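You operate a simulated robot arm through the tools that you are given. There is no shell and no other tool.

The job below is to be done with a simulated robot arm. You get a single attempt, and the scene is never put back.

Task
Tighten the strap, fit a black corner, wheel the blue cart out.
Fine: press the strap's button; black corner from the trolley on a corner of the blue lid; about 35 cm with the brake off, then brake it.
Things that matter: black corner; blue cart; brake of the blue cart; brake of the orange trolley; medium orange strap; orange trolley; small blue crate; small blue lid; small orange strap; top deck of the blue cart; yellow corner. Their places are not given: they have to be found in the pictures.

Only the result counts: the job must be done as asked and must still hold three seconds after the hand-in. Knocking over, shifting, dropping, spilling or breaking anything else fails it. A push-on lid holds only when it is set on centred and level and pressed home; a screw cap is set on level and turned clockwise until tight.

Robot
A 7-joint arm with a two-finger parallel gripper, fixed in place. Base frame: the origin is on the floor under the middle of its stand, x ahead of it, y to its left, z up. Units: mm, rad, N and s.
It reaches about 1479 mm from its shoulder. Its first joint turns from -2.897 to 2.897 rad. Payload 4.4 kg.
The TCP is the grasp point between the finger pads, 23 mm short of the fingertips. In the tool frame z runs along the fingers and y along their closing line. The gripper opens to 94 mm. The fingers are 38 mm wide and 10 mm thick; the gripper's body (54 by 96 mm) begins 39 mm behind the TCP.
Orientation is that of the tool frame in the base frame, as a unit quaternion [x, y, z, w]. With the fingers straight down and closing along the base's y, the tool's x points along the base's -x, its y along +y and its z along -z.

Tools
- The arm moves only by the tool apply_moves. Its argument "increments" is a list of rows, each an object of numbers (a shift or turn left out is 0, a gripper value left out holds the last): "tx", "ty", "tz": the shift along the base's x, y, z in mm; "rx", "ry", "rz": the turn, a rotation vector about the base's x, y, z in rad; "claw": the finger opening in mm, from 0 to 94. In form: [{"tx": .., "ty": .., "tz": .., "rx": .., "ry": .., "rz": .., "claw": ..}, ...]. A call has 1 to 20 rows; each row shifts and turns the commanded pose from where the row before left it. Each row takes 0.2 s and may step no farther than 50 mm and 0.15 rad from the row before; otherwise, or with a gripper value out of range, the whole call is refused. A pose out of reach is approached as far as the arm can. The call stops where the force on the tool passes 90 N (or 10 N more than at its start, if that is more) or the arm is blocked; 0.2 s more then pass. The fingers move at their own pace (about 72 mm/s each) and stop on an object; they squeeze with about 31 N. The grip force told is the motor's: it shows also when the fingers shut on nothing. Time passes only in rows, and 0.2 s behind the last, so rows that do not move let the fingers close. It gives the time, the measured TCP pose, the force on the tool (base axes), the opening and the grip force at its end, in the units of the frame above (readings bear some noise), with the torque about the TCP (base axes, N m) and any sound that the robot's microphone picked up, and new pictures: "show" is both (left out), scene, wrist or none.
- Cameras (640 x 400 px; columns grow to the right, rows downward): "scene" is fixed at [49, 499.8, 1445.2]; the picture's right is [-0.37, -0.93, 0.00], its down [-0.60, 0.24, -0.76] and it looks along [0.71, -0.28, -0.65] (base axes); focal length 301 px, centre (320, 200). "wrist" rides on the gripper at [86, 16, -74] in the tool frame; the picture's right is [-0.18, 0.98, 0.00], its down [-0.58, -0.11, -0.81] and it looks along [-0.79, -0.15, 0.59] (tool axes); focal length 243 px, centre (320, 200).
- locate(camera, pixels): for up to 12 pixels [column, row] of the newest picture of that camera ("zoom" is the newest enlarged one), the place [x, y, z] in the base frame of the surface seen there, good to about 3 mm. It takes no simulated time.
- inspect(camera, box): a new picture of the part [left, top, right, bottom] of that camera's present view, enlarged. It takes no simulated time.
- close_job(): hands the job in; it is judged then, once.

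Leave the gripper open and the arm clear of the work at the hand-in unless told otherwise.

The tools are called after "Call:" by a JSON object that holds its "fn" and its "kwargs". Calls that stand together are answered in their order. apply_moves: Moves the arm, as the interface text tells. Its arguments: {"type":"object","properties":{"increments":{"type":"array","items":{"type":"object","properties":{"tx":{"type":"number"},"ty":{"type":"number"},"tz":{"type":"number"},"rx":{"type":"number"},"ry":{"type":"number"},"rz":{"type":"number"},"claw":{"type":"number"}}}},"show":{"type":"string","enum":["both","scene","wrist","none"]}},"required":["increments"]} The other tools are called the same way: locate (camera, pixels) gives the place of the surface under pixels of a picture; inspect (camera, box) takes an enlarged picture of a part of a camera's view; close_job () hands the job in.

At the start:

```text
clock: 0.0
eef_pos: [653.5, 473.1, 1117.7]
tool_rot: [-0.001, 1.0, 0.0, 0.0]
contact_force: [-0.4, 0.5, -0.3]
torque: [-0.02, -0.02, -0.06]
opening: 94.1
grasp_force: 0.1
```

scene: 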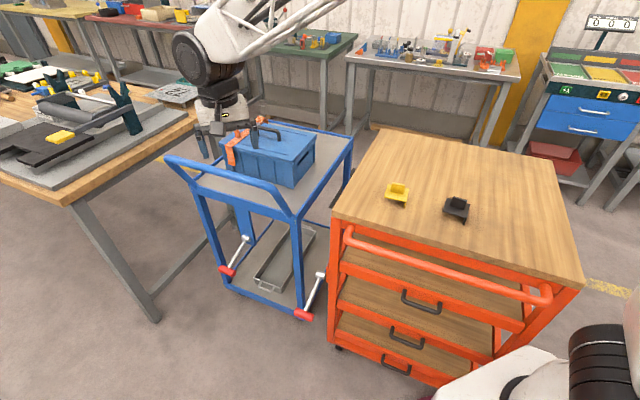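
wrist: 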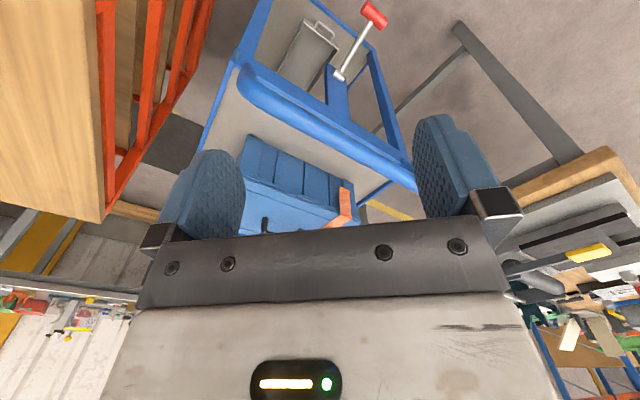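

I see the blue cart with a blue crate in the middle of the scene picture, and the orange trolley with a yellow corner (397,193) and a black corner (457,207). I'll zoom in on these parts first.

Call:
{"fn": "inspect", "kwargs": {"camera": "scene", "box": [200, 100, 360, 200]}}

Call:
{"fn": "locate", "kwargs": {"camera": "scene", "pixels": [[397, 193], [457, 207], [270, 145], [315, 150], [293, 185], [235, 175], [240, 120], [220, 175], [180, 160], [292, 215], [245, 238], [320, 275]]}}

```text
4.00 times, centred on (280, 150) of scene
```

zoom: 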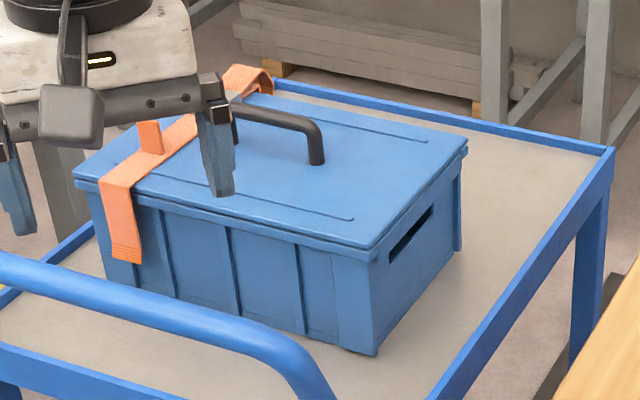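

```text
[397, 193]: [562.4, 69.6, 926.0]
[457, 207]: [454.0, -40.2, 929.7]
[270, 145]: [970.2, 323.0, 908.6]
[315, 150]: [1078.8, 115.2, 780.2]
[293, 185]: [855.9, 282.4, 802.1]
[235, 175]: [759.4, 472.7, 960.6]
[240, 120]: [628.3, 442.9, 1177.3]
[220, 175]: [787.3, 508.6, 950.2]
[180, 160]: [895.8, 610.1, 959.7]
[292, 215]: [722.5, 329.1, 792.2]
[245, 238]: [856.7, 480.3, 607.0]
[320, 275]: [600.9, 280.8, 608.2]
```

The strap over the crate is partly hidden behind the gripper. I'll zoom in on the corners, the brakes and the left table.

Call:
{"fn": "inspect", "kwargs": {"camera": "scene", "box": [370, 160, 498, 240]}}

Call:
{"fn": "inspect", "kwargs": {"camera": "scene", "box": [190, 220, 350, 320]}}

Call:
{"fn": "inspect", "kwargs": {"camera": "scene", "box": [0, 60, 208, 190]}}

Call:
{"fn": "inspect", "kwargs": {"camera": "scene", "box": [320, 220, 600, 395]}}

Call:
{"fn": "inspect", "kwargs": {"camera": "wrist", "box": [200, 0, 456, 240]}}

```text
5.00 times, centred on (434, 200) of scene
```

zoom: 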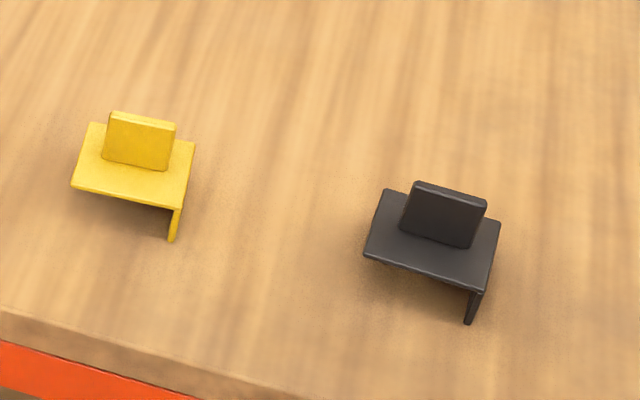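

```text
4.00 times, centred on (270, 270) of scene
```

zoom: 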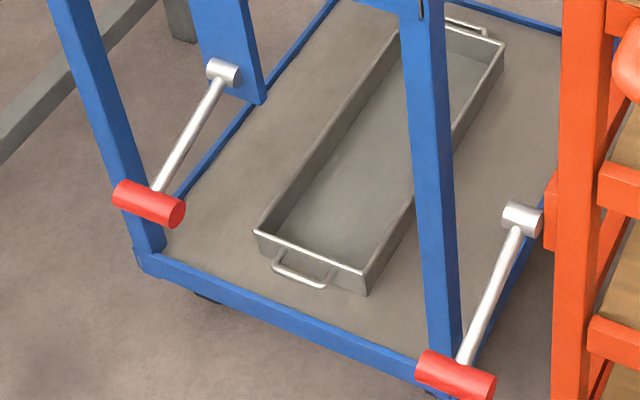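

```text
3.08 times, centred on (104, 125) of scene
```

zoom: 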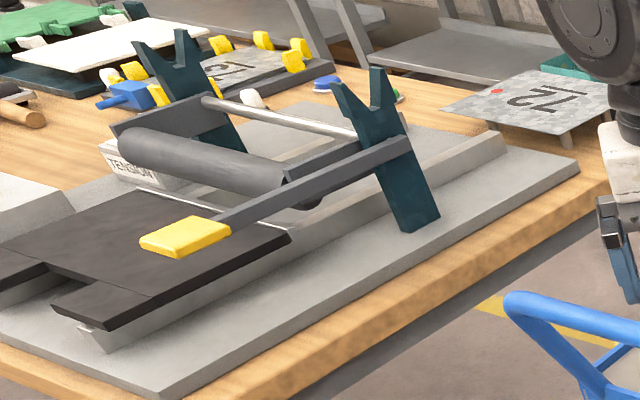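

```text
2.29 times, centred on (460, 308) of scene
```

zoom: 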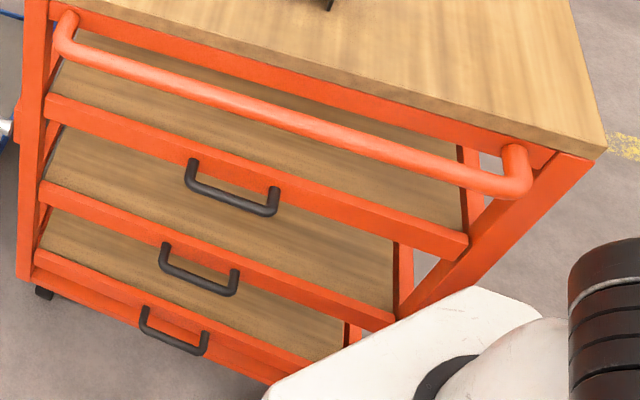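

```text
1.67 times, centred on (328, 120) of wrist
```

zoom: 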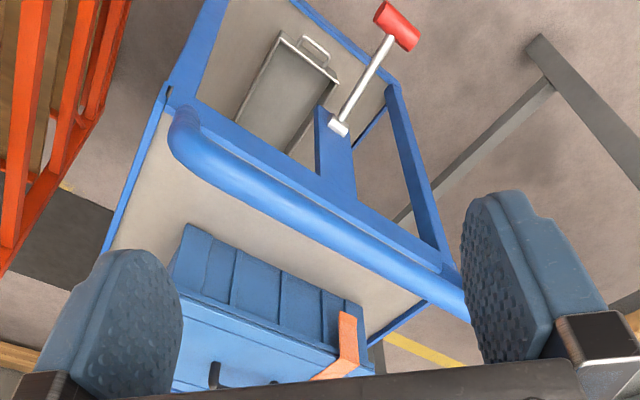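

The blue cart's brake lever (scene (227,270)) and the orange trolley's lever (305,313) both have red handles. I need a better view of the strap, so I'll raise the hand and move it forward to look down on the crate.

Call:
{"fn": "apply_moves", "kwargs": {"increments": [{"tz": 45}, {"tx": 35, "ty": -10, "tz": 30}, {"tx": 40, "ty": -15, "tz": 15}, {"tx": 40, "ty": -15}, {"tx": 35, "ty": -10}], "show": "both"}}

```text
clock: 1.2
eef_pos: [804.4, 421.7, 1207.7]
tool_rot: [0.0, 1.0, -0.001, 0.001]
contact_force: [0.6, -0.7, 0.8]
torque: [0.0, -0.01, 0.02]
opening: 94.0
grasp_force: 0.1
```

scene: 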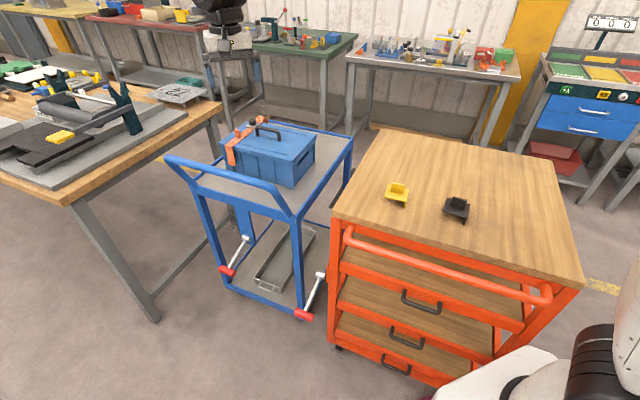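
wrist: 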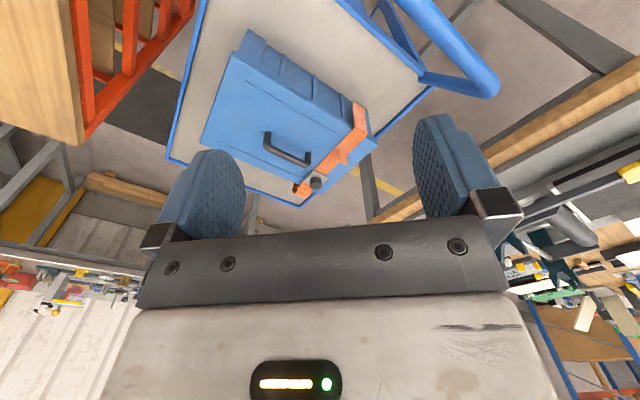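

Now the crate is clear in both pictures. I'll zoom in on the strap in each of them.

Call:
{"fn": "inspect", "kwargs": {"camera": "scene", "box": [210, 105, 330, 195]}}

Call:
{"fn": "inspect", "kwargs": {"camera": "wrist", "box": [180, 20, 420, 215]}}

Call:
{"fn": "locate", "kwargs": {"camera": "wrist", "pixels": [[315, 182], [302, 190], [345, 155], [357, 105], [375, 145], [303, 203], [236, 55], [204, 140], [248, 35], [268, 133], [308, 160], [290, 120]]}}

```text
4.44 times, centred on (270, 150) of scene
```

zoom: 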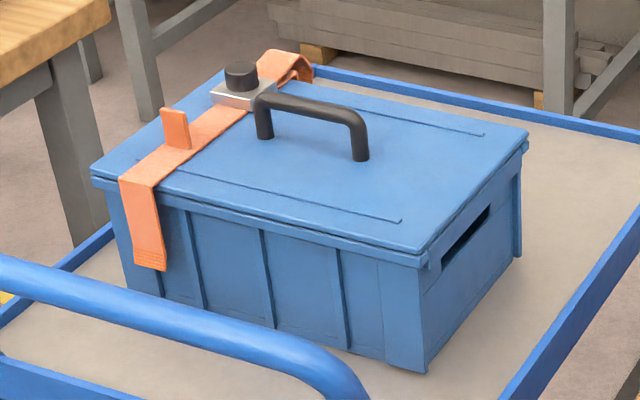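

```text
2.05 times, centred on (300, 118) of wrist
```

zoom: 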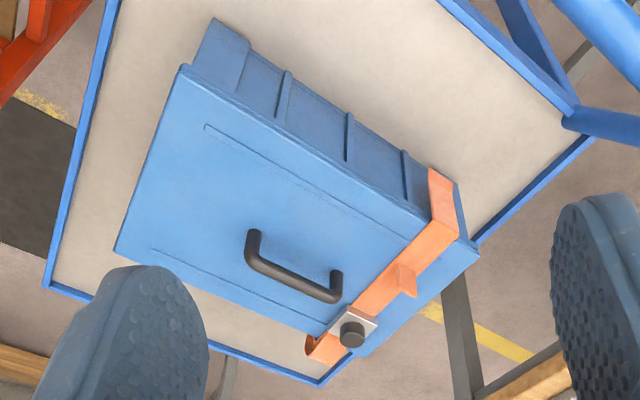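

```text
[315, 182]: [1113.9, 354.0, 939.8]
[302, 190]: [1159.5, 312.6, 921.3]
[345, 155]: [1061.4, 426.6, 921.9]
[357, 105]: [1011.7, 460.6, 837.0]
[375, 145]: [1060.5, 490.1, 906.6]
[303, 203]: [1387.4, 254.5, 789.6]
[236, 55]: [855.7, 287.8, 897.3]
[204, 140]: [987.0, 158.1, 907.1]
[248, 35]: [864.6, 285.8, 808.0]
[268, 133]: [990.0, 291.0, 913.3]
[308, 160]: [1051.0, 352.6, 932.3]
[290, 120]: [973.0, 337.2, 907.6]
```

The strap on the crate has a silver buckle with a black button on it, around (1114, 354, 940). I'll zoom in further to measure the button and the lid corners.

Call:
{"fn": "inspect", "kwargs": {"camera": "scene", "box": [240, 105, 288, 135]}}

Call:
{"fn": "locate", "kwargs": {"camera": "zoom", "pixels": [[180, 150], [320, 200], [150, 170], [200, 200], [250, 180], [230, 130], [420, 120], [100, 300], [300, 300]]}}

```text
13.33 times, centred on (264, 120) of scene
```

zoom: 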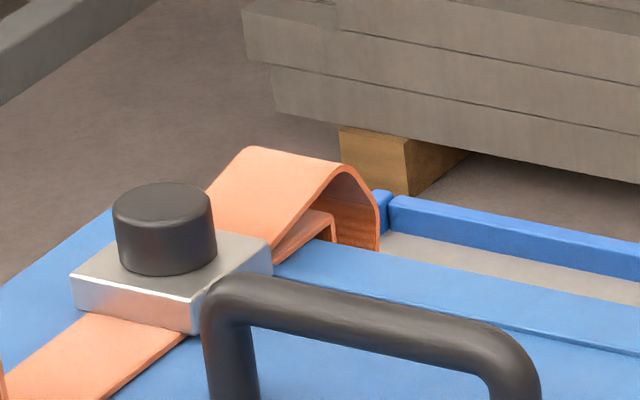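

```text
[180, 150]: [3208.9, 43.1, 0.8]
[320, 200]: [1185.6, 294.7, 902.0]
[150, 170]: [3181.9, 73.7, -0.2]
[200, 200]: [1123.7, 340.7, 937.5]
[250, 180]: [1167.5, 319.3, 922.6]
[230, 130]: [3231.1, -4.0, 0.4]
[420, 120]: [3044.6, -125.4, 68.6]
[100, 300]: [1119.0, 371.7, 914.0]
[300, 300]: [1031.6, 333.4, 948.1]
```

The button is a black cylinder on the silver buckle, and the slack loop of the strap is behind it. I'll locate the button's top face at zoom (163,203) and some points around it.

Call:
{"fn": "locate", "kwargs": {"camera": "zoom", "pixels": [[163, 203], [130, 203], [195, 203], [163, 192], [163, 215], [165, 255], [90, 275], [180, 305], [250, 250], [230, 400], [380, 300], [500, 330]]}}

Call:
{"fn": "inspect", "kwargs": {"camera": "scene", "box": [425, 180, 489, 230]}}

```text
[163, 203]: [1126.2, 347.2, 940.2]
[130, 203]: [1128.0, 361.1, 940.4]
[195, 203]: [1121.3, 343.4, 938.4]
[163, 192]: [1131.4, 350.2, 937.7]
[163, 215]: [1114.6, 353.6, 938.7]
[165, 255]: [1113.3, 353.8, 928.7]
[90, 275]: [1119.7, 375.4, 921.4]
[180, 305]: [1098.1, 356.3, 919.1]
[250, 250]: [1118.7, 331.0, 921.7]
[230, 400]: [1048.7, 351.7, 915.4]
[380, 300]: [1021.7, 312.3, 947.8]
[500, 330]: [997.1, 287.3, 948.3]
```

```text
8.00 times, centred on (457, 205) of scene
```

zoom: 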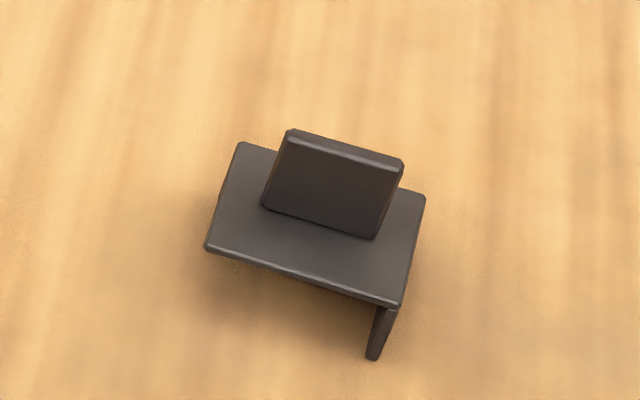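

The button's top is centred near (1124, 352, 940). I'll close the fingers, move above the button and stop about 25 mm above it.

Call:
{"fn": "apply_moves", "kwargs": {"increments": [{"tx": 40, "ty": -8.7, "claw": 0}, {"tx": 40, "ty": -8.7}, {"tx": 40, "ty": -8.7}, {"tx": 40, "ty": -8.7}, {"tx": 40, "ty": -8.7}, {"tx": 40, "ty": -8.7}, {"tx": 40, "ty": -8.7}, {"tx": 39.6, "ty": -8.8}, {"tz": -45}, {"tz": -45}, {"tz": -45}, {"tz": -45}, {"tz": -30}, {}], "show": "both"}}

```text
clock: 4.2
eef_pos: [1122.1, 353.7, 999.0]
tool_rot: [0.0, 1.0, 0.0, 0.0]
contact_force: [-0.5, 0.5, 0.6]
torque: [0.0, 0.01, -0.01]
opening: 0.0
grasp_force: 30.9
```

scene: 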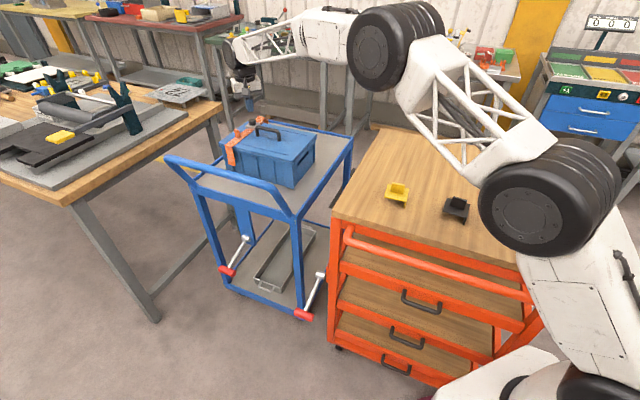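
wrist: 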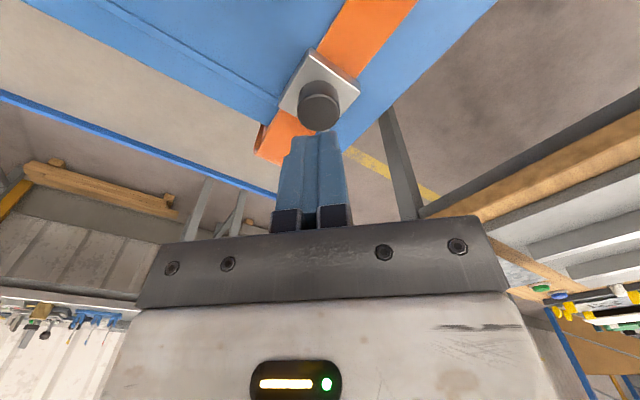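

The closed fingers are above the button. I'll re-measure the button in the wrist picture at (319,98) for a more exact position.

Call:
{"fn": "inspect", "kwargs": {"camera": "wrist", "box": [256, 40, 384, 140]}}

Call:
{"fn": "locate", "kwargs": {"camera": "wrist", "pixels": [[319, 105], [304, 105], [333, 105], [319, 90], [319, 118], [310, 50], [285, 85], [355, 85], [265, 145]]}}

```text
4.00 times, centred on (320, 90) of wrist
```

zoom: 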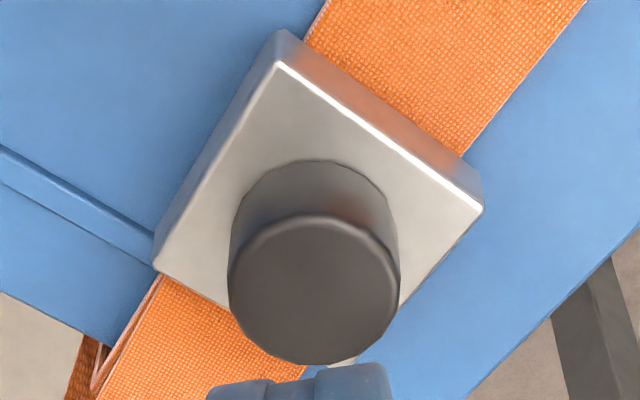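

```text
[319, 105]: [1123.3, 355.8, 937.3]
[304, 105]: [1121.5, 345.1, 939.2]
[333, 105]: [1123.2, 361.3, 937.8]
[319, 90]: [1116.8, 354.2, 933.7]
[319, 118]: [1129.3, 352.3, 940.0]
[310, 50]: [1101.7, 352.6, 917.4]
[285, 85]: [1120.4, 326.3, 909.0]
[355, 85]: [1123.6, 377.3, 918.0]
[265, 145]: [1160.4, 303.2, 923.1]
```

The button's top is at about (1123.5, 352.5, 939), just under the fingertips at z≈976. I'll lower toward contact and then press in small steps.

Call:
{"fn": "apply_moves", "kwargs": {"increments": [{"tx": 1.4, "ty": -1, "tz": -15}, {"tz": -15}, {"tz": -4}, {"tz": -3}, {"tz": -2}, {"tz": -2}, {"tz": -2}, {}], "show": "wrist"}}

```text
clock: 6.0
eef_pos: [1125.3, 351.1, 955.8]
tool_rot: [0.0, 1.0, 0.0, 0.001]
contact_force: [0.8, 0.0, 3.6]
torque: [0.02, -0.01, 0.0]
opening: 0.4
grasp_force: 30.8
```

wrist: 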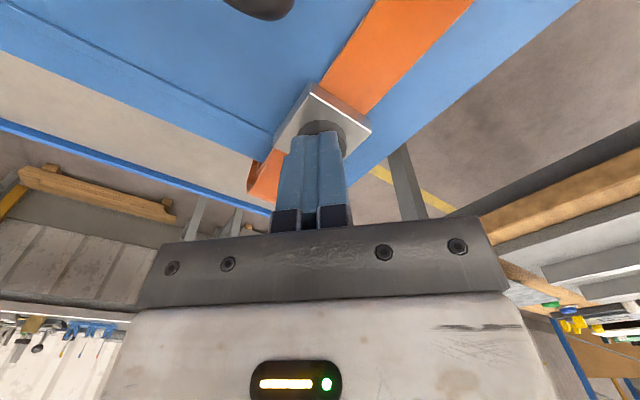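

The fingertips are at z≈933 and the force reads 3.6 N, so the button is starting to go down. I'll keep pressing.

Call:
{"fn": "apply_moves", "kwargs": {"increments": [{"tz": -2}, {"tz": -2}, {}], "show": "wrist"}}

```text
clock: 6.8
eef_pos: [1125.5, 351.6, 950.9]
tool_rot: [0.001, 1.0, 0.0, 0.0]
contact_force: [-0.3, 1.3, 7.1]
torque: [0.06, 0.0, -0.01]
opening: 0.1
grasp_force: 31.3
heard: click
```

wrist: 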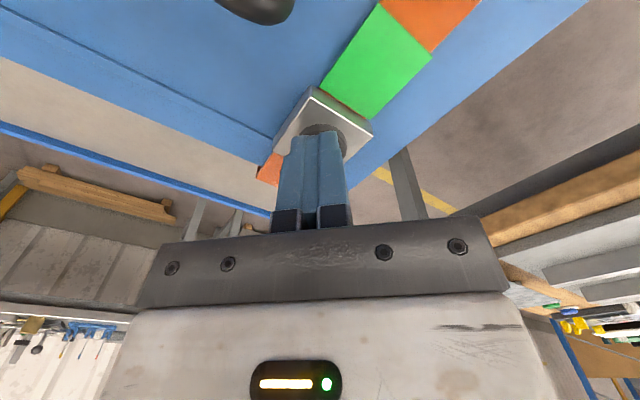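

I heard a click and a green indicator appeared on the strap, so it is tight. I'll raise the hand straight up and measure the black corner in the scene picture.

Call:
{"fn": "apply_moves", "kwargs": {"increments": [{"tz": 30}, {"tz": 45}, {"tz": 45}, {"tz": 45}, {"tz": 45}, {"tz": 40}], "show": "both"}}

Call:
{"fn": "inspect", "kwargs": {"camera": "scene", "box": [437, 190, 477, 227]}}

```text
clock: 8.2
eef_pos: [1124.0, 350.4, 1199.8]
tool_rot: [0.0, 1.0, 0.0, -0.001]
contact_force: [-0.4, 0.1, -0.8]
torque: [0.01, -0.02, 0.01]
opening: 0.3
grasp_force: 30.4
```

scene: 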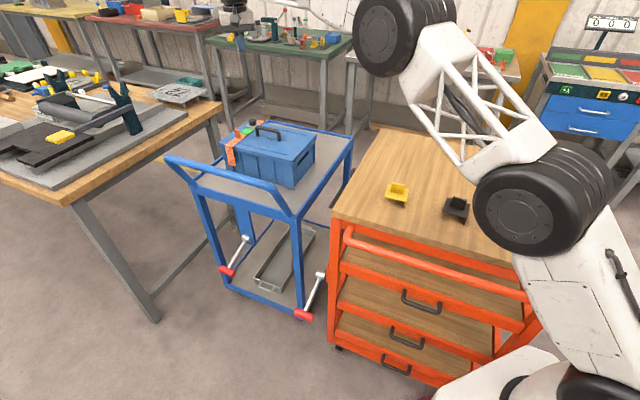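
wrist: 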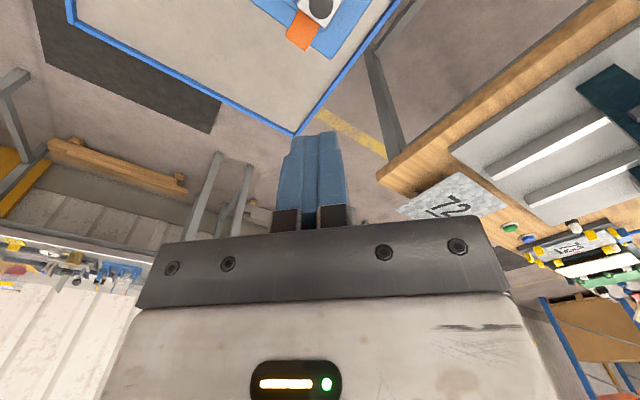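

```text
10.81 times, centred on (457, 208) of scene
```

zoom: 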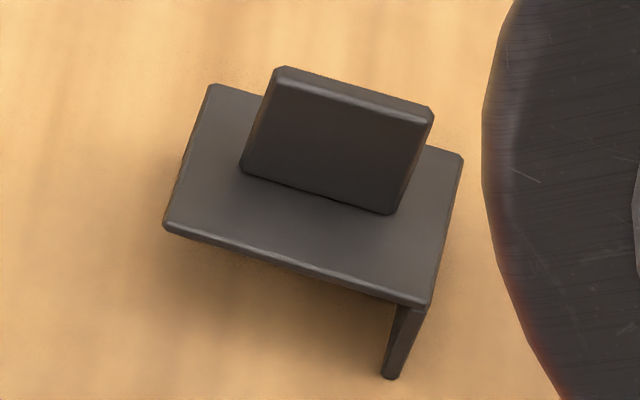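

The black corner shows a top plate, an upright tab and a wall leg at the right. I'll locate its key points in this zoom.

Call:
{"fn": "locate", "kwargs": {"camera": "zoom", "pixels": [[215, 90], [170, 224], [420, 300], [457, 160], [245, 172], [392, 210], [280, 73], [428, 110], [390, 375], [300, 230], [330, 140], [100, 350]]}}

```text
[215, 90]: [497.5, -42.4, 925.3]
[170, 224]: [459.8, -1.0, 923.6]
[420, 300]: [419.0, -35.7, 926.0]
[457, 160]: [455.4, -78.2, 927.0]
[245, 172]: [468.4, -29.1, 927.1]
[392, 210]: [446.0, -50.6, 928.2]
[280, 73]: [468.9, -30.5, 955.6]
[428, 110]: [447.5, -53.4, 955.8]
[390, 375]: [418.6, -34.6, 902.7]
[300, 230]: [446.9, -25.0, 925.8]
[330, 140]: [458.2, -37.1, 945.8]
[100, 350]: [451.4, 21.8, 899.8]
```

Plate corners come out near (497,-42), (460,-1), (419,-36) and (455,-78), with the tab running at about 42°. Next I'll measure the lid corners and the strap indicator in a zoom of the scene.

Call:
{"fn": "inspect", "kwargs": {"camera": "scene", "box": [214, 110, 326, 190]}}

```text
5.00 times, centred on (270, 150) of scene
```

zoom: 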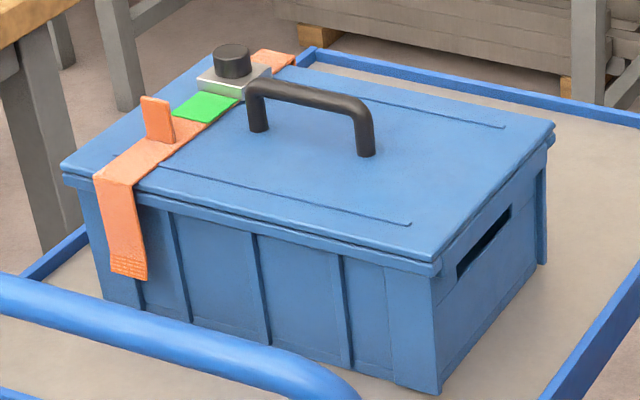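

The strap is now flat and shows green. I'll zoom in on the right lid corner (zoom (553,125), scene about (325,135)) and the near corner.

Call:
{"fn": "inspect", "kwargs": {"camera": "scene", "box": [300, 122, 332, 142]}}

Call:
{"fn": "locate", "kwargs": {"camera": "zoom", "pixels": [[300, 200], [400, 200], [450, 180], [480, 170], [495, 165], [350, 250], [420, 240], [300, 100], [400, 120], [450, 140], [480, 160], [500, 180]]}}

Call:
{"fn": "inspect", "kwargs": {"camera": "scene", "box": [286, 150, 318, 170]}}

Call:
{"fn": "locate", "kwargs": {"camera": "zoom", "pixels": [[300, 200], [200, 150], [250, 240], [350, 250], [380, 220], [320, 260], [330, 240], [300, 260], [360, 240], [340, 270], [400, 180], [310, 290]]}}

```text
16.00 times, centred on (316, 132) of scene
```

zoom: 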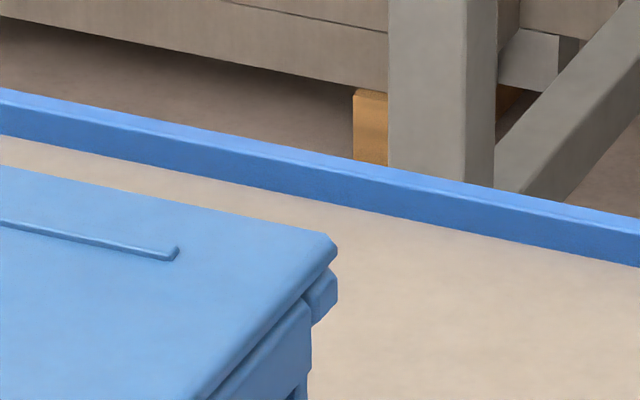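

```text
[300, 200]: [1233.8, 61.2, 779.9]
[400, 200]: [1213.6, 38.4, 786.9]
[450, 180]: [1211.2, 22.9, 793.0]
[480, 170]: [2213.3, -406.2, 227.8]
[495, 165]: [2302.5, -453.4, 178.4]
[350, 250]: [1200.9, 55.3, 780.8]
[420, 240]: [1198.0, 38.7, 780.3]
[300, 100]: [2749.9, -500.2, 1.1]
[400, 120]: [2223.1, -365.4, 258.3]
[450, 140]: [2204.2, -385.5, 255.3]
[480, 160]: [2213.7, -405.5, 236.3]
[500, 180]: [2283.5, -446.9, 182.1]
```

```text
16.00 times, centred on (302, 160) of scene
```

zoom: 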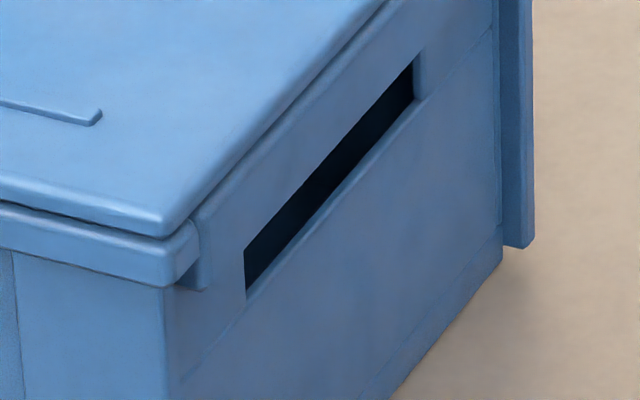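

```text
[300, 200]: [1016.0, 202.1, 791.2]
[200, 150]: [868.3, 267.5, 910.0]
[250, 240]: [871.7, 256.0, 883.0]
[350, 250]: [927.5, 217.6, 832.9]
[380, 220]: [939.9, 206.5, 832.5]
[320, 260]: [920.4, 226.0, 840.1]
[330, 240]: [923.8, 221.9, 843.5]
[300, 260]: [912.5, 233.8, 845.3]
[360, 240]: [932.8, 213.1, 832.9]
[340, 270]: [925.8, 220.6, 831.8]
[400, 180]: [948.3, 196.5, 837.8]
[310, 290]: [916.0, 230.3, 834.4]
```

Now I'll take lid-edge points around the right corner: zoom to the same box and locate points just inside the edges.

Call:
{"fn": "inspect", "kwargs": {"camera": "scene", "box": [300, 122, 332, 142]}}

Call:
{"fn": "locate", "kwargs": {"camera": "zoom", "pixels": [[10, 172], [100, 192], [200, 213], [300, 235], [325, 240], [330, 255], [310, 275], [280, 310], [240, 360], [215, 390], [325, 300], [150, 300]]}}

Call:
{"fn": "inspect", "kwargs": {"camera": "scene", "box": [270, 140, 318, 170]}}

Call:
{"fn": "locate", "kwargs": {"camera": "zoom", "pixels": [[20, 165], [80, 185], [150, 205], [200, 220], [240, 230], [260, 245], [275, 270], [320, 215], [360, 170], [400, 125], [440, 85], [470, 50]]}}

```text
16.00 times, centred on (316, 132) of scene
```

zoom: 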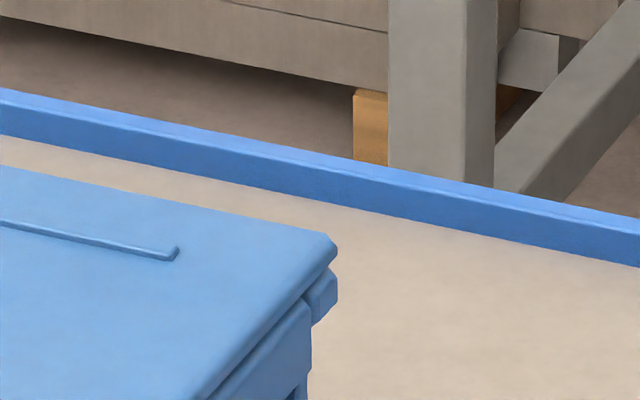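

```text
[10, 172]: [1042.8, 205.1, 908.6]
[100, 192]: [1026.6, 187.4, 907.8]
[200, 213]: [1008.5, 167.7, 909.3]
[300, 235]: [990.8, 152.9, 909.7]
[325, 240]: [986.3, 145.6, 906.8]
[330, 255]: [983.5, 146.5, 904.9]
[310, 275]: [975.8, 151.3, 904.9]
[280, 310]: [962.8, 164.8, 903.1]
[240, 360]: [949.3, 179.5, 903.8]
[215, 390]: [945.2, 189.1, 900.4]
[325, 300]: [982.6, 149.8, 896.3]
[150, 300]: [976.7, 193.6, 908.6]
```

```text
13.33 times, centred on (294, 155) of scene
```

zoom: 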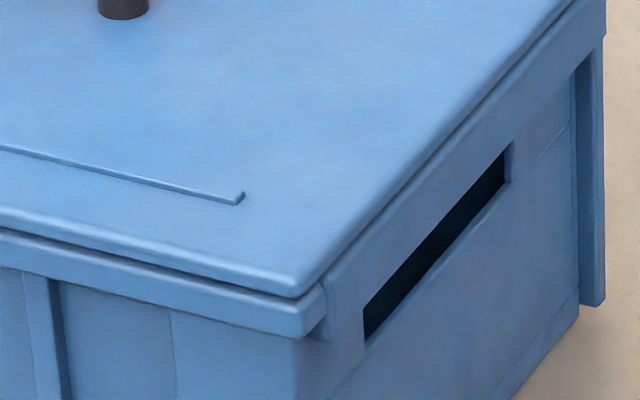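

```text
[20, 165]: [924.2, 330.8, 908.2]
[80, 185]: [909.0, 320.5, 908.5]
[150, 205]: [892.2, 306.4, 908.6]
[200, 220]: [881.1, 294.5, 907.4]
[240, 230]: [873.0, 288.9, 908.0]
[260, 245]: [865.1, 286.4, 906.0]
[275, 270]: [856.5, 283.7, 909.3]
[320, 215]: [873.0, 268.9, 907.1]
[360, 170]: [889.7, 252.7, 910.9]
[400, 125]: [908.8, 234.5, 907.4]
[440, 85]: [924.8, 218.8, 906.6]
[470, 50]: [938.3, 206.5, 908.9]
```

The lid top is at z≈908.5 and its sides run at ±45°. Its right corner is near (984, 142), and the black piece already almost matches that corner's orientation. I'll carry the hand to the trolley, turning it 45° about z on the way, and look at the black corner from there.

Call:
{"fn": "apply_moves", "kwargs": {"increments": [{"tx": -40.2, "ty": -23.9, "tz": -2.8, "rz": 0.0436, "claw": 60}, {"tx": -40.2, "ty": -23.9, "tz": -2.8, "rz": 0.0436}, {"tx": -40.2, "ty": -23.9, "tz": -2.8, "rz": 0.0436}, {"tx": -40.2, "ty": -23.9, "tz": -2.8, "rz": 0.0436}, {"tx": -40.2, "ty": -23.9, "tz": -2.8, "rz": 0.0436}, {"tx": -40.2, "ty": -23.9, "tz": -2.8, "rz": 0.0436}, {"tx": -40.2, "ty": -23.9, "tz": -2.8, "rz": 0.0436}, {"tx": -40.2, "ty": -23.9, "tz": -2.8, "rz": 0.0436}, {"tx": -40.2, "ty": -23.9, "tz": -2.8, "rz": 0.0436}, {"tx": -40.2, "ty": -23.9, "tz": -2.8, "rz": 0.0436}, {"tx": -40.2, "ty": -23.9, "tz": -2.8, "rz": 0.0436}, {"tx": -40.2, "ty": -23.9, "tz": -2.8, "rz": 0.0436}, {"tx": -40.2, "ty": -23.9, "tz": -2.8, "rz": 0.0436}, {"tx": -40.2, "ty": -23.9, "tz": -2.8, "rz": 0.0436}, {"tx": -40.2, "ty": -23.9, "tz": -2.8, "rz": 0.0436}, {"tx": -40.2, "ty": -23.9, "tz": -2.8, "rz": 0.0436}, {"tx": -40.2, "ty": -23.9, "tz": -2.8, "rz": 0.0436}, {"tx": -40.2, "ty": -23.9, "tz": -2.8, "rz": 0.0436}, {}], "show": "both"}}

```text
clock: 12.2
eef_pos: [401.5, -77.8, 1148.5]
tool_rot: [-0.382, 0.924, 0.0, 0.0]
contact_force: [-0.2, 0.7, -0.3]
torque: [-0.02, -0.05, 0.01]
opening: 59.8
grasp_force: 0.1
```

scene: 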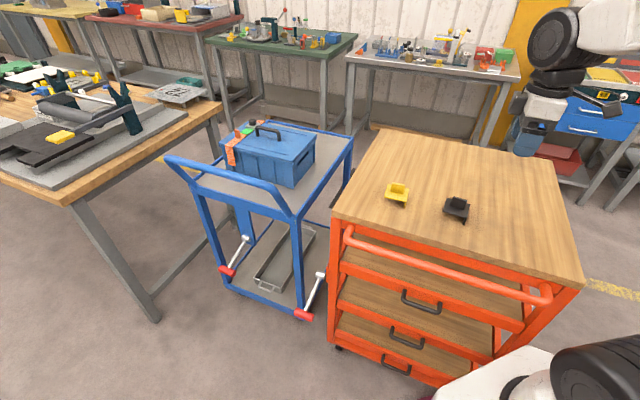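
wrist: 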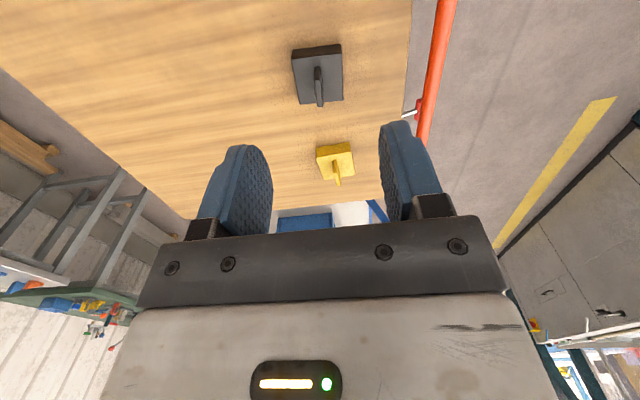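

The black corner is visible in the wrist picture at (317,75) and the yellow one at (335,160). I'll zoom in on both.

Call:
{"fn": "inspect", "kwargs": {"camera": "wrist", "box": [277, 35, 357, 110]}}

Call:
{"fn": "locate", "kwargs": {"camera": "zoom", "pixels": [[320, 200], [220, 150], [420, 150], [320, 100], [320, 300], [240, 290], [440, 280]]}}

Call:
{"fn": "inspect", "kwargs": {"camera": "wrist", "box": [303, 130, 367, 190]}}

```text
5.33 times, centred on (317, 72) of wrist
```

zoom: 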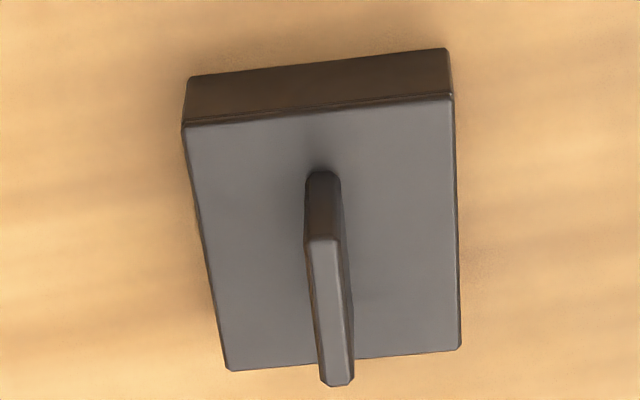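

```text
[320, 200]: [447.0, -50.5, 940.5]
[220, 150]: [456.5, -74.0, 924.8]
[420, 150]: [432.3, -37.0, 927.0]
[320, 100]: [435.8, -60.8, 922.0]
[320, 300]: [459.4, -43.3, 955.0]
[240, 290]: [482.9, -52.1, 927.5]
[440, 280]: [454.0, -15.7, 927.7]
```

```text
6.67 times, centred on (335, 160) of wrist
```

zoom: 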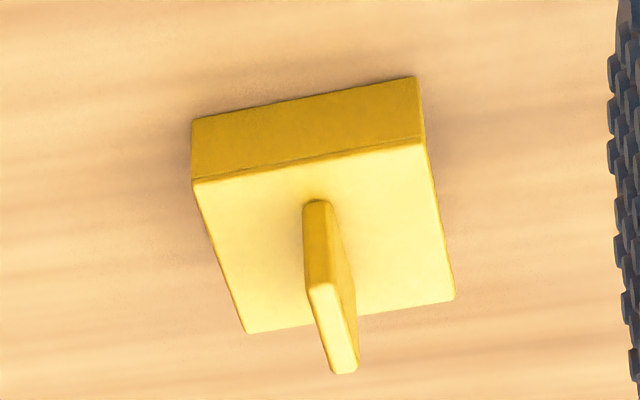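

The wall facing the camera lies along the C–D edge, and the tab is about 8 mm thick. I'll locate points on the tab's top and the plate edges to get the exact orientation.

Call:
{"fn": "inspect", "kwargs": {"camera": "wrist", "box": [277, 35, 357, 110]}}

Call:
{"fn": "locate", "kwargs": {"camera": "zoom", "pixels": [[322, 250], [326, 280], [330, 320], [335, 360], [338, 376], [188, 128], [448, 104], [458, 345], [232, 365], [195, 85], [443, 55], [100, 200]]}}

```text
5.33 times, centred on (317, 72) of wrist
```

zoom: 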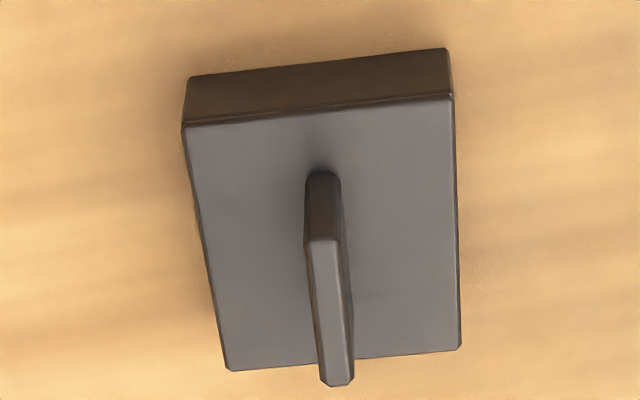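

```text
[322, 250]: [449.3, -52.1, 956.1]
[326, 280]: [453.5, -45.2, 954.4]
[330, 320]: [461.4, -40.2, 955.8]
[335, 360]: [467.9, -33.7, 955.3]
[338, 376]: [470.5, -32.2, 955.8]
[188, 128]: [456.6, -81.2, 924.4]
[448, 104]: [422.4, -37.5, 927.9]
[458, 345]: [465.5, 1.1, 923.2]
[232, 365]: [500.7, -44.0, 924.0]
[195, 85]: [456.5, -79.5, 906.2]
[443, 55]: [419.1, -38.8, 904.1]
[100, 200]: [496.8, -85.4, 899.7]
```

Averaging both cameras gives a plate about 56 mm square centred at (460,-40) and turned 40.5°, with the tab centred near (460,-41) and its top at z=955.5. I'll turn the hand -4.5°, move over the tab and lower to z≈975 to check.

Call:
{"fn": "apply_moves", "kwargs": {"increments": [{"tx": 29.3, "ty": 18.4, "tz": -24, "rz": -0.04, "claw": 44}, {"tx": 29.2, "ty": 18.4, "tz": -24, "rz": -0.0385}, {"tz": -45}, {"tz": -45}, {"tz": -30}, {}], "show": "both"}}

```text
clock: 13.6
eef_pos: [459.9, -40.7, 983.3]
tool_rot: [-0.347, 0.938, 0.0, 0.001]
contact_force: [0.8, 0.6, -0.1]
torque: [-0.04, 0.04, 0.0]
opening: 43.8
grasp_force: 0.3
```

scene: 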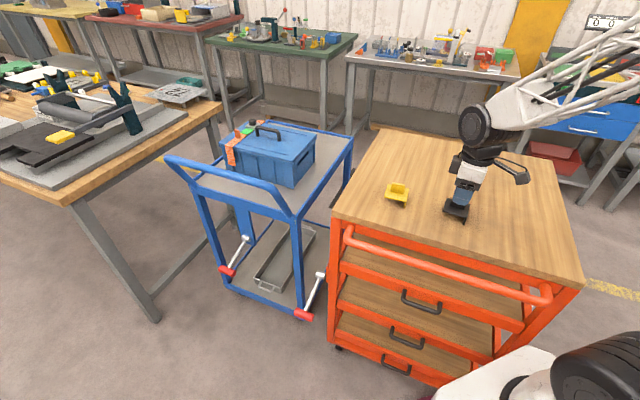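
wrist: 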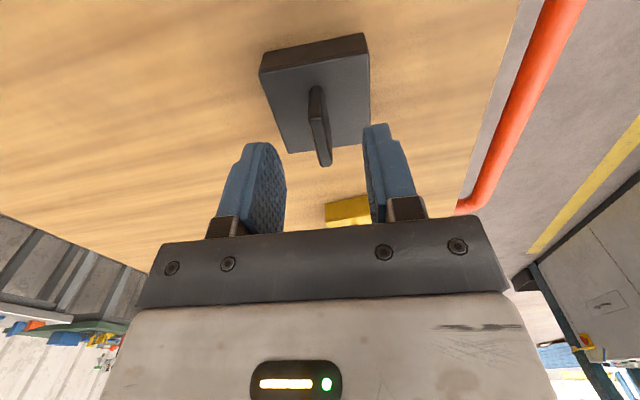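

The tab sits midway between the two pads. I'll lower to z≈953 and close slowly.

Call:
{"fn": "apply_moves", "kwargs": {"increments": [{"tz": -15}, {"tz": -10}, {"tz": -5}, {}], "show": "both"}}

Call:
{"fn": "inspect", "kwargs": {"camera": "wrist", "box": [220, 40, 420, 220]}}

Call:
{"fn": "inspect", "kwargs": {"camera": "scene", "box": [425, 160, 497, 230]}}

```text
clock: 14.6
eef_pos: [459.4, -41.8, 951.5]
tool_rot: [-0.346, 0.938, 0.0, -0.001]
contact_force: [0.1, 0.1, 0.0]
torque: [-0.01, -0.02, 0.0]
opening: 44.0
grasp_force: 0.0
```

scene: 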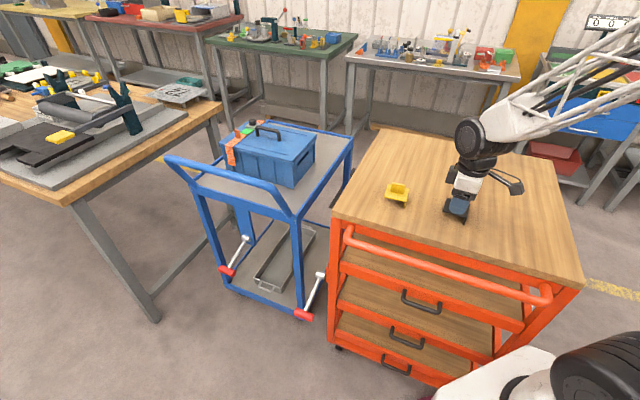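
wrist: 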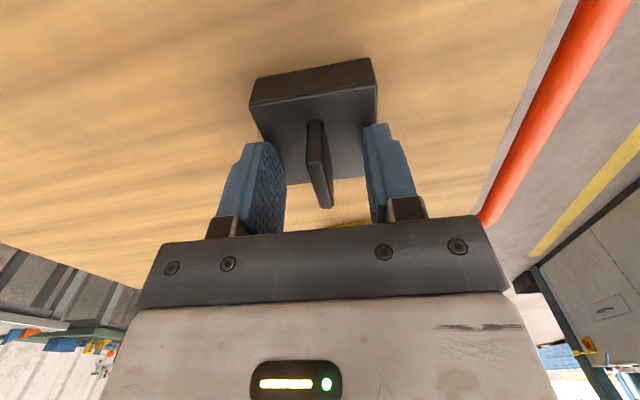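

```text
2.22 times, centred on (320, 130) of wrist
```

zoom: 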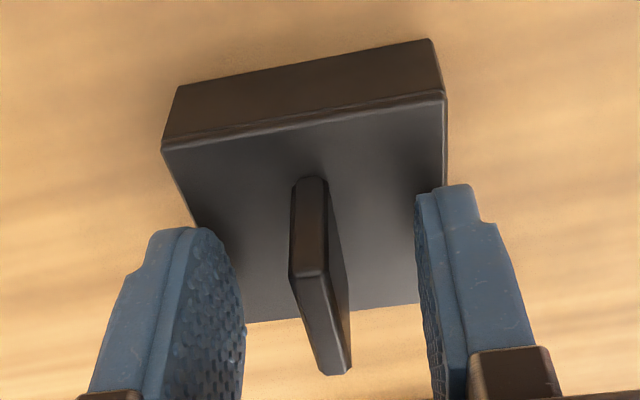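

```text
5.71 times, centred on (461, 195) of scene
```

zoom: 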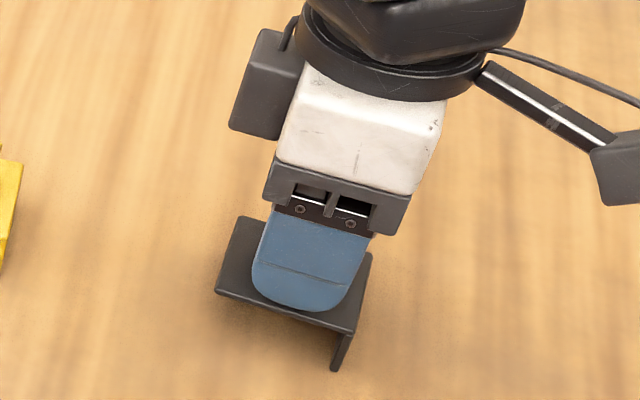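

The fingers straddle the tab just above the plate. Now I'll close on the tab.

Call:
{"fn": "apply_moves", "kwargs": {"increments": [{"claw": 30}, {"claw": 20}, {"claw": 14}, {"claw": 8}, {"claw": 0}, {}, {}], "show": "wrist"}}

```text
clock: 16.2
eef_pos: [458.6, -42.0, 952.8]
tool_rot: [-0.346, 0.938, 0.0, 0.0]
contact_force: [0.3, -0.4, 1.1]
torque: [-0.01, -0.01, 0.01]
opening: 7.1
grasp_force: 30.8
```

wrist: 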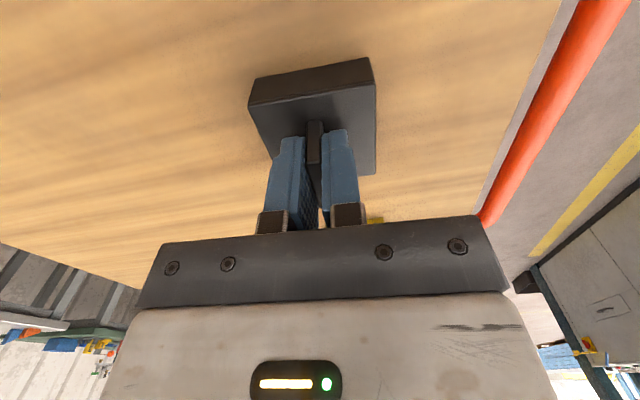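

The tab is gripped (opening 7.1 mm, grip 31 N). Before lifting, I'll measure where the plate sits relative to the TCP.

Call:
{"fn": "inspect", "kwargs": {"camera": "wrist", "box": [232, 45, 392, 195]}}

```text
2.67 times, centred on (312, 120) of wrist
```

zoom: 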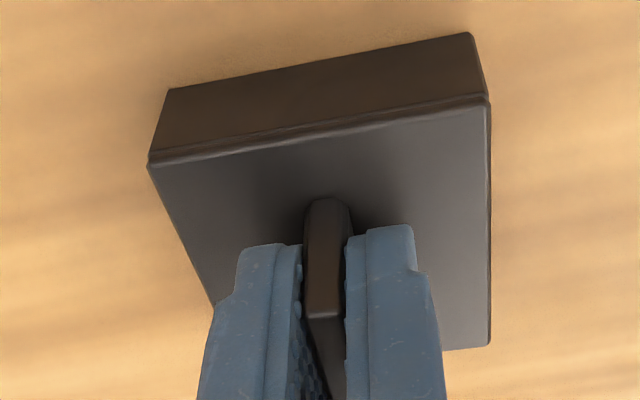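

Call:
{"fn": "locate", "kwargs": {"camera": "zoom", "pixels": [[153, 168], [485, 107], [487, 340], [160, 155], [240, 150], [330, 132], [400, 118], [480, 102], [487, 200], [487, 270], [180, 215], [205, 280]]}}

```text
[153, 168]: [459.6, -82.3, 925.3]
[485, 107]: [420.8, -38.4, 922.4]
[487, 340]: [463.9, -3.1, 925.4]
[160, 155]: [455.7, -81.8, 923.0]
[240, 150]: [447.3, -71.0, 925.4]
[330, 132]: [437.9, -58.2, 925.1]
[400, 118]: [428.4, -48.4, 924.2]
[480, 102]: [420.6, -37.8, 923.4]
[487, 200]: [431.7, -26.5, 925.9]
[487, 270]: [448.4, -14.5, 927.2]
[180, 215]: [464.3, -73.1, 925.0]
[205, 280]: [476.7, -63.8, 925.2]
```

The plate is centred on the TCP and square with the tool: outer faces at ±28 mm, with the walled vertex on the -x,-y side. I'll lift it straight up by 90 mm and check how the piece hangs.

Call:
{"fn": "apply_moves", "kwargs": {"increments": [{"tz": 10}, {"tz": 35}, {"tz": 45}, {}], "show": "both"}}

Call:
{"fn": "inspect", "kwargs": {"camera": "scene", "box": [440, 160, 488, 200]}}

Call:
{"fn": "inspect", "kwargs": {"camera": "wrist", "box": [232, 45, 392, 195]}}

```text
clock: 17.2
eef_pos: [458.9, -41.0, 1042.7]
tool_rot: [-0.346, 0.938, 0.0, -0.001]
contact_force: [-0.2, -0.2, 0.2]
torque: [-0.01, 0.02, 0.0]
opening: 7.0
grasp_force: 30.8
```

scene: 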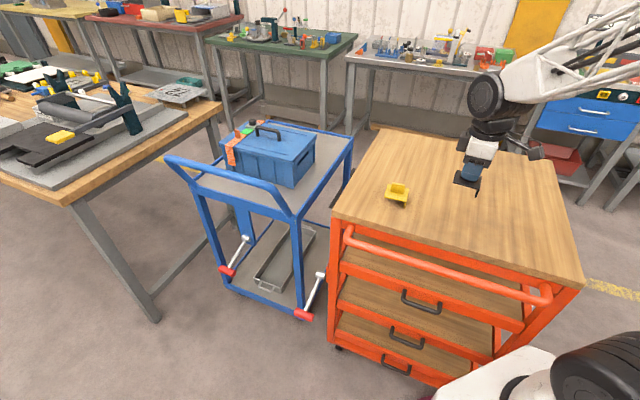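
wrist: 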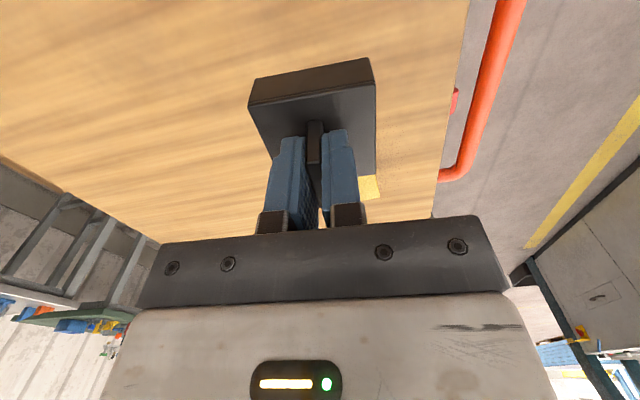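

```text
10.00 times, centred on (464, 180) of scene
```

zoom: 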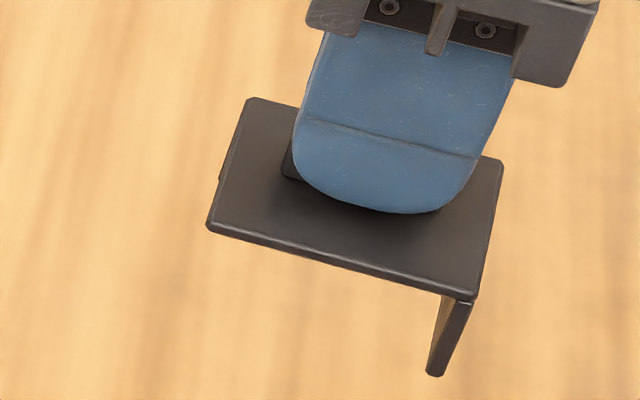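

```text
2.67 times, centred on (312, 120) of wrist
```

zoom: 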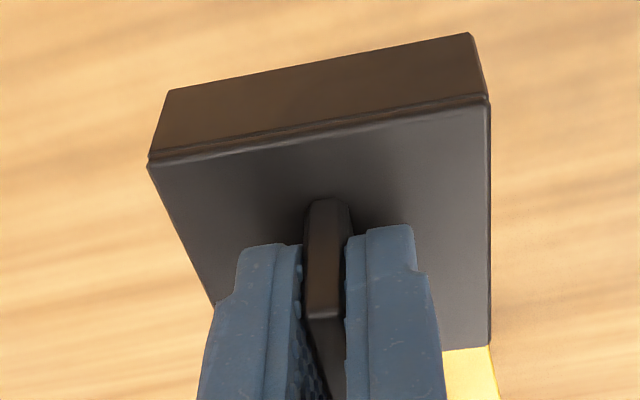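

The piece hangs level and I can confirm the second wall (its lower end peeks out at zoom (222,172)), so the walled vertex is the -x,-y one. I'll carry it above the lid's right corner at z≈1043, turning back to 45°.

Call:
{"fn": "apply_moves", "kwargs": {"increments": [{"tx": 43.75, "ty": 17.7, "rz": 0.0065}, {"tx": 43.75, "ty": 17.7, "rz": 0.0065}, {"tx": 43.75, "ty": 17.7, "rz": 0.0065}, {"tx": 43.75, "ty": 17.7, "rz": 0.0065}, {"tx": 43.75, "ty": 17.7, "rz": 0.0065}, {"tx": 43.75, "ty": 17.7, "rz": 0.0065}, {"tx": 43.75, "ty": 17.7, "rz": 0.0065}, {"tx": 43.75, "ty": 17.7, "rz": 0.0065}, {"tx": 43.75, "ty": 17.7, "rz": 0.0065}, {"tx": 43.75, "ty": 17.7, "rz": 0.0065}, {"tx": 43.75, "ty": 17.7, "rz": 0.0065}, {"tx": 43.75, "ty": 17.6, "rz": 0.007}, {}], "show": "both"}}

Call:
{"fn": "inspect", "kwargs": {"camera": "wrist", "box": [200, 0, 440, 200]}}

Call:
{"fn": "inspect", "kwargs": {"camera": "scene", "box": [280, 80, 360, 150]}}

```text
clock: 20.0
eef_pos: [986.6, 171.3, 1042.6]
tool_rot: [-0.383, 0.924, -0.001, 0.0]
contact_force: [0.8, 0.9, 0.2]
torque: [0.0, -0.02, 0.01]
opening: 7.2
grasp_force: 30.7
```

scene: 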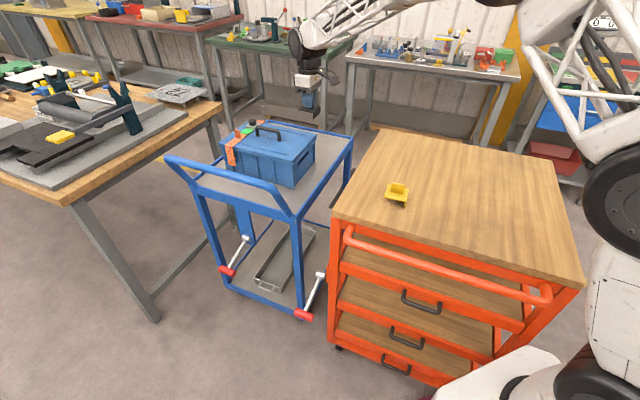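
wrist: 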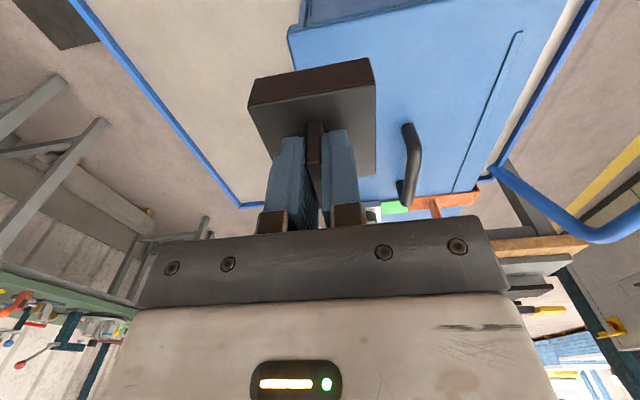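

```text
2.00 times, centred on (320, 100) of wrist
```

zoom: 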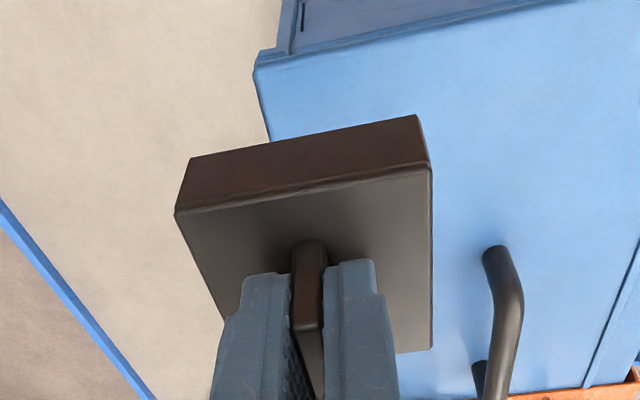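

```text
5.71 times, centred on (320, 115) of scene
```

zoom: 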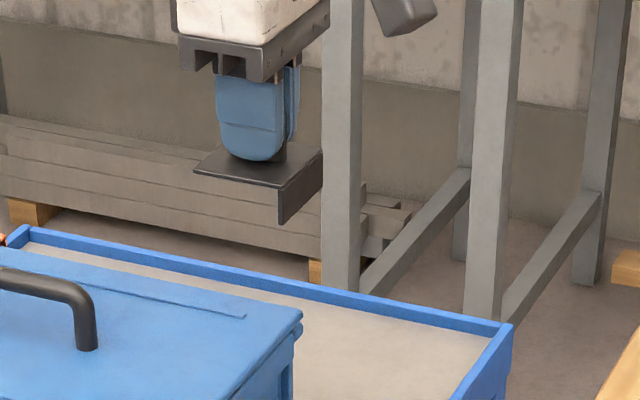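

The lid's corner is visible in the wrist zoom at (258,68). I'll locate points along both lid edges there to fix the corner's position.

Call:
{"fn": "inspect", "kwargs": {"camera": "wrist", "box": [276, 0, 372, 75]}}

```text
5.33 times, centred on (324, 38) of wrist
```

zoom: 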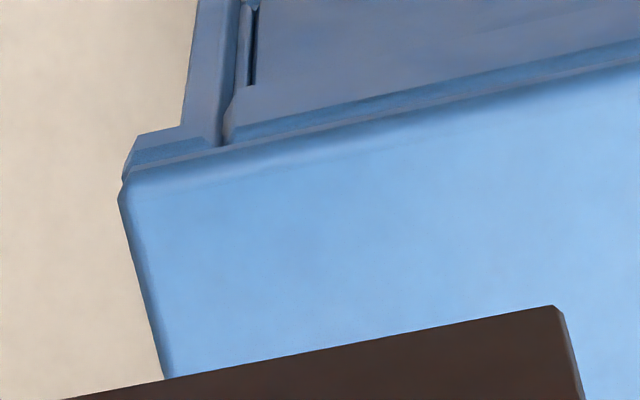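

Call:
{"fn": "locate", "kwargs": {"camera": "zoom", "pixels": [[128, 182], [180, 172], [260, 155], [350, 135], [450, 114], [550, 92], [625, 77], [123, 200], [133, 240], [143, 280], [153, 320], [164, 365]]}}

```text
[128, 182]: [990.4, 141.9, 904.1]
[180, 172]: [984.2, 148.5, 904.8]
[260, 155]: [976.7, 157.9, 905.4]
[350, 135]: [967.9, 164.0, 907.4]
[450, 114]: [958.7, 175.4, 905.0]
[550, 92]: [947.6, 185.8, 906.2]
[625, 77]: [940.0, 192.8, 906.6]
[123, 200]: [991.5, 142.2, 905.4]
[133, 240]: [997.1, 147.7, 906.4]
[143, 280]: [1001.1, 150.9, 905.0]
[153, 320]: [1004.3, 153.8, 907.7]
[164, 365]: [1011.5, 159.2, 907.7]
```

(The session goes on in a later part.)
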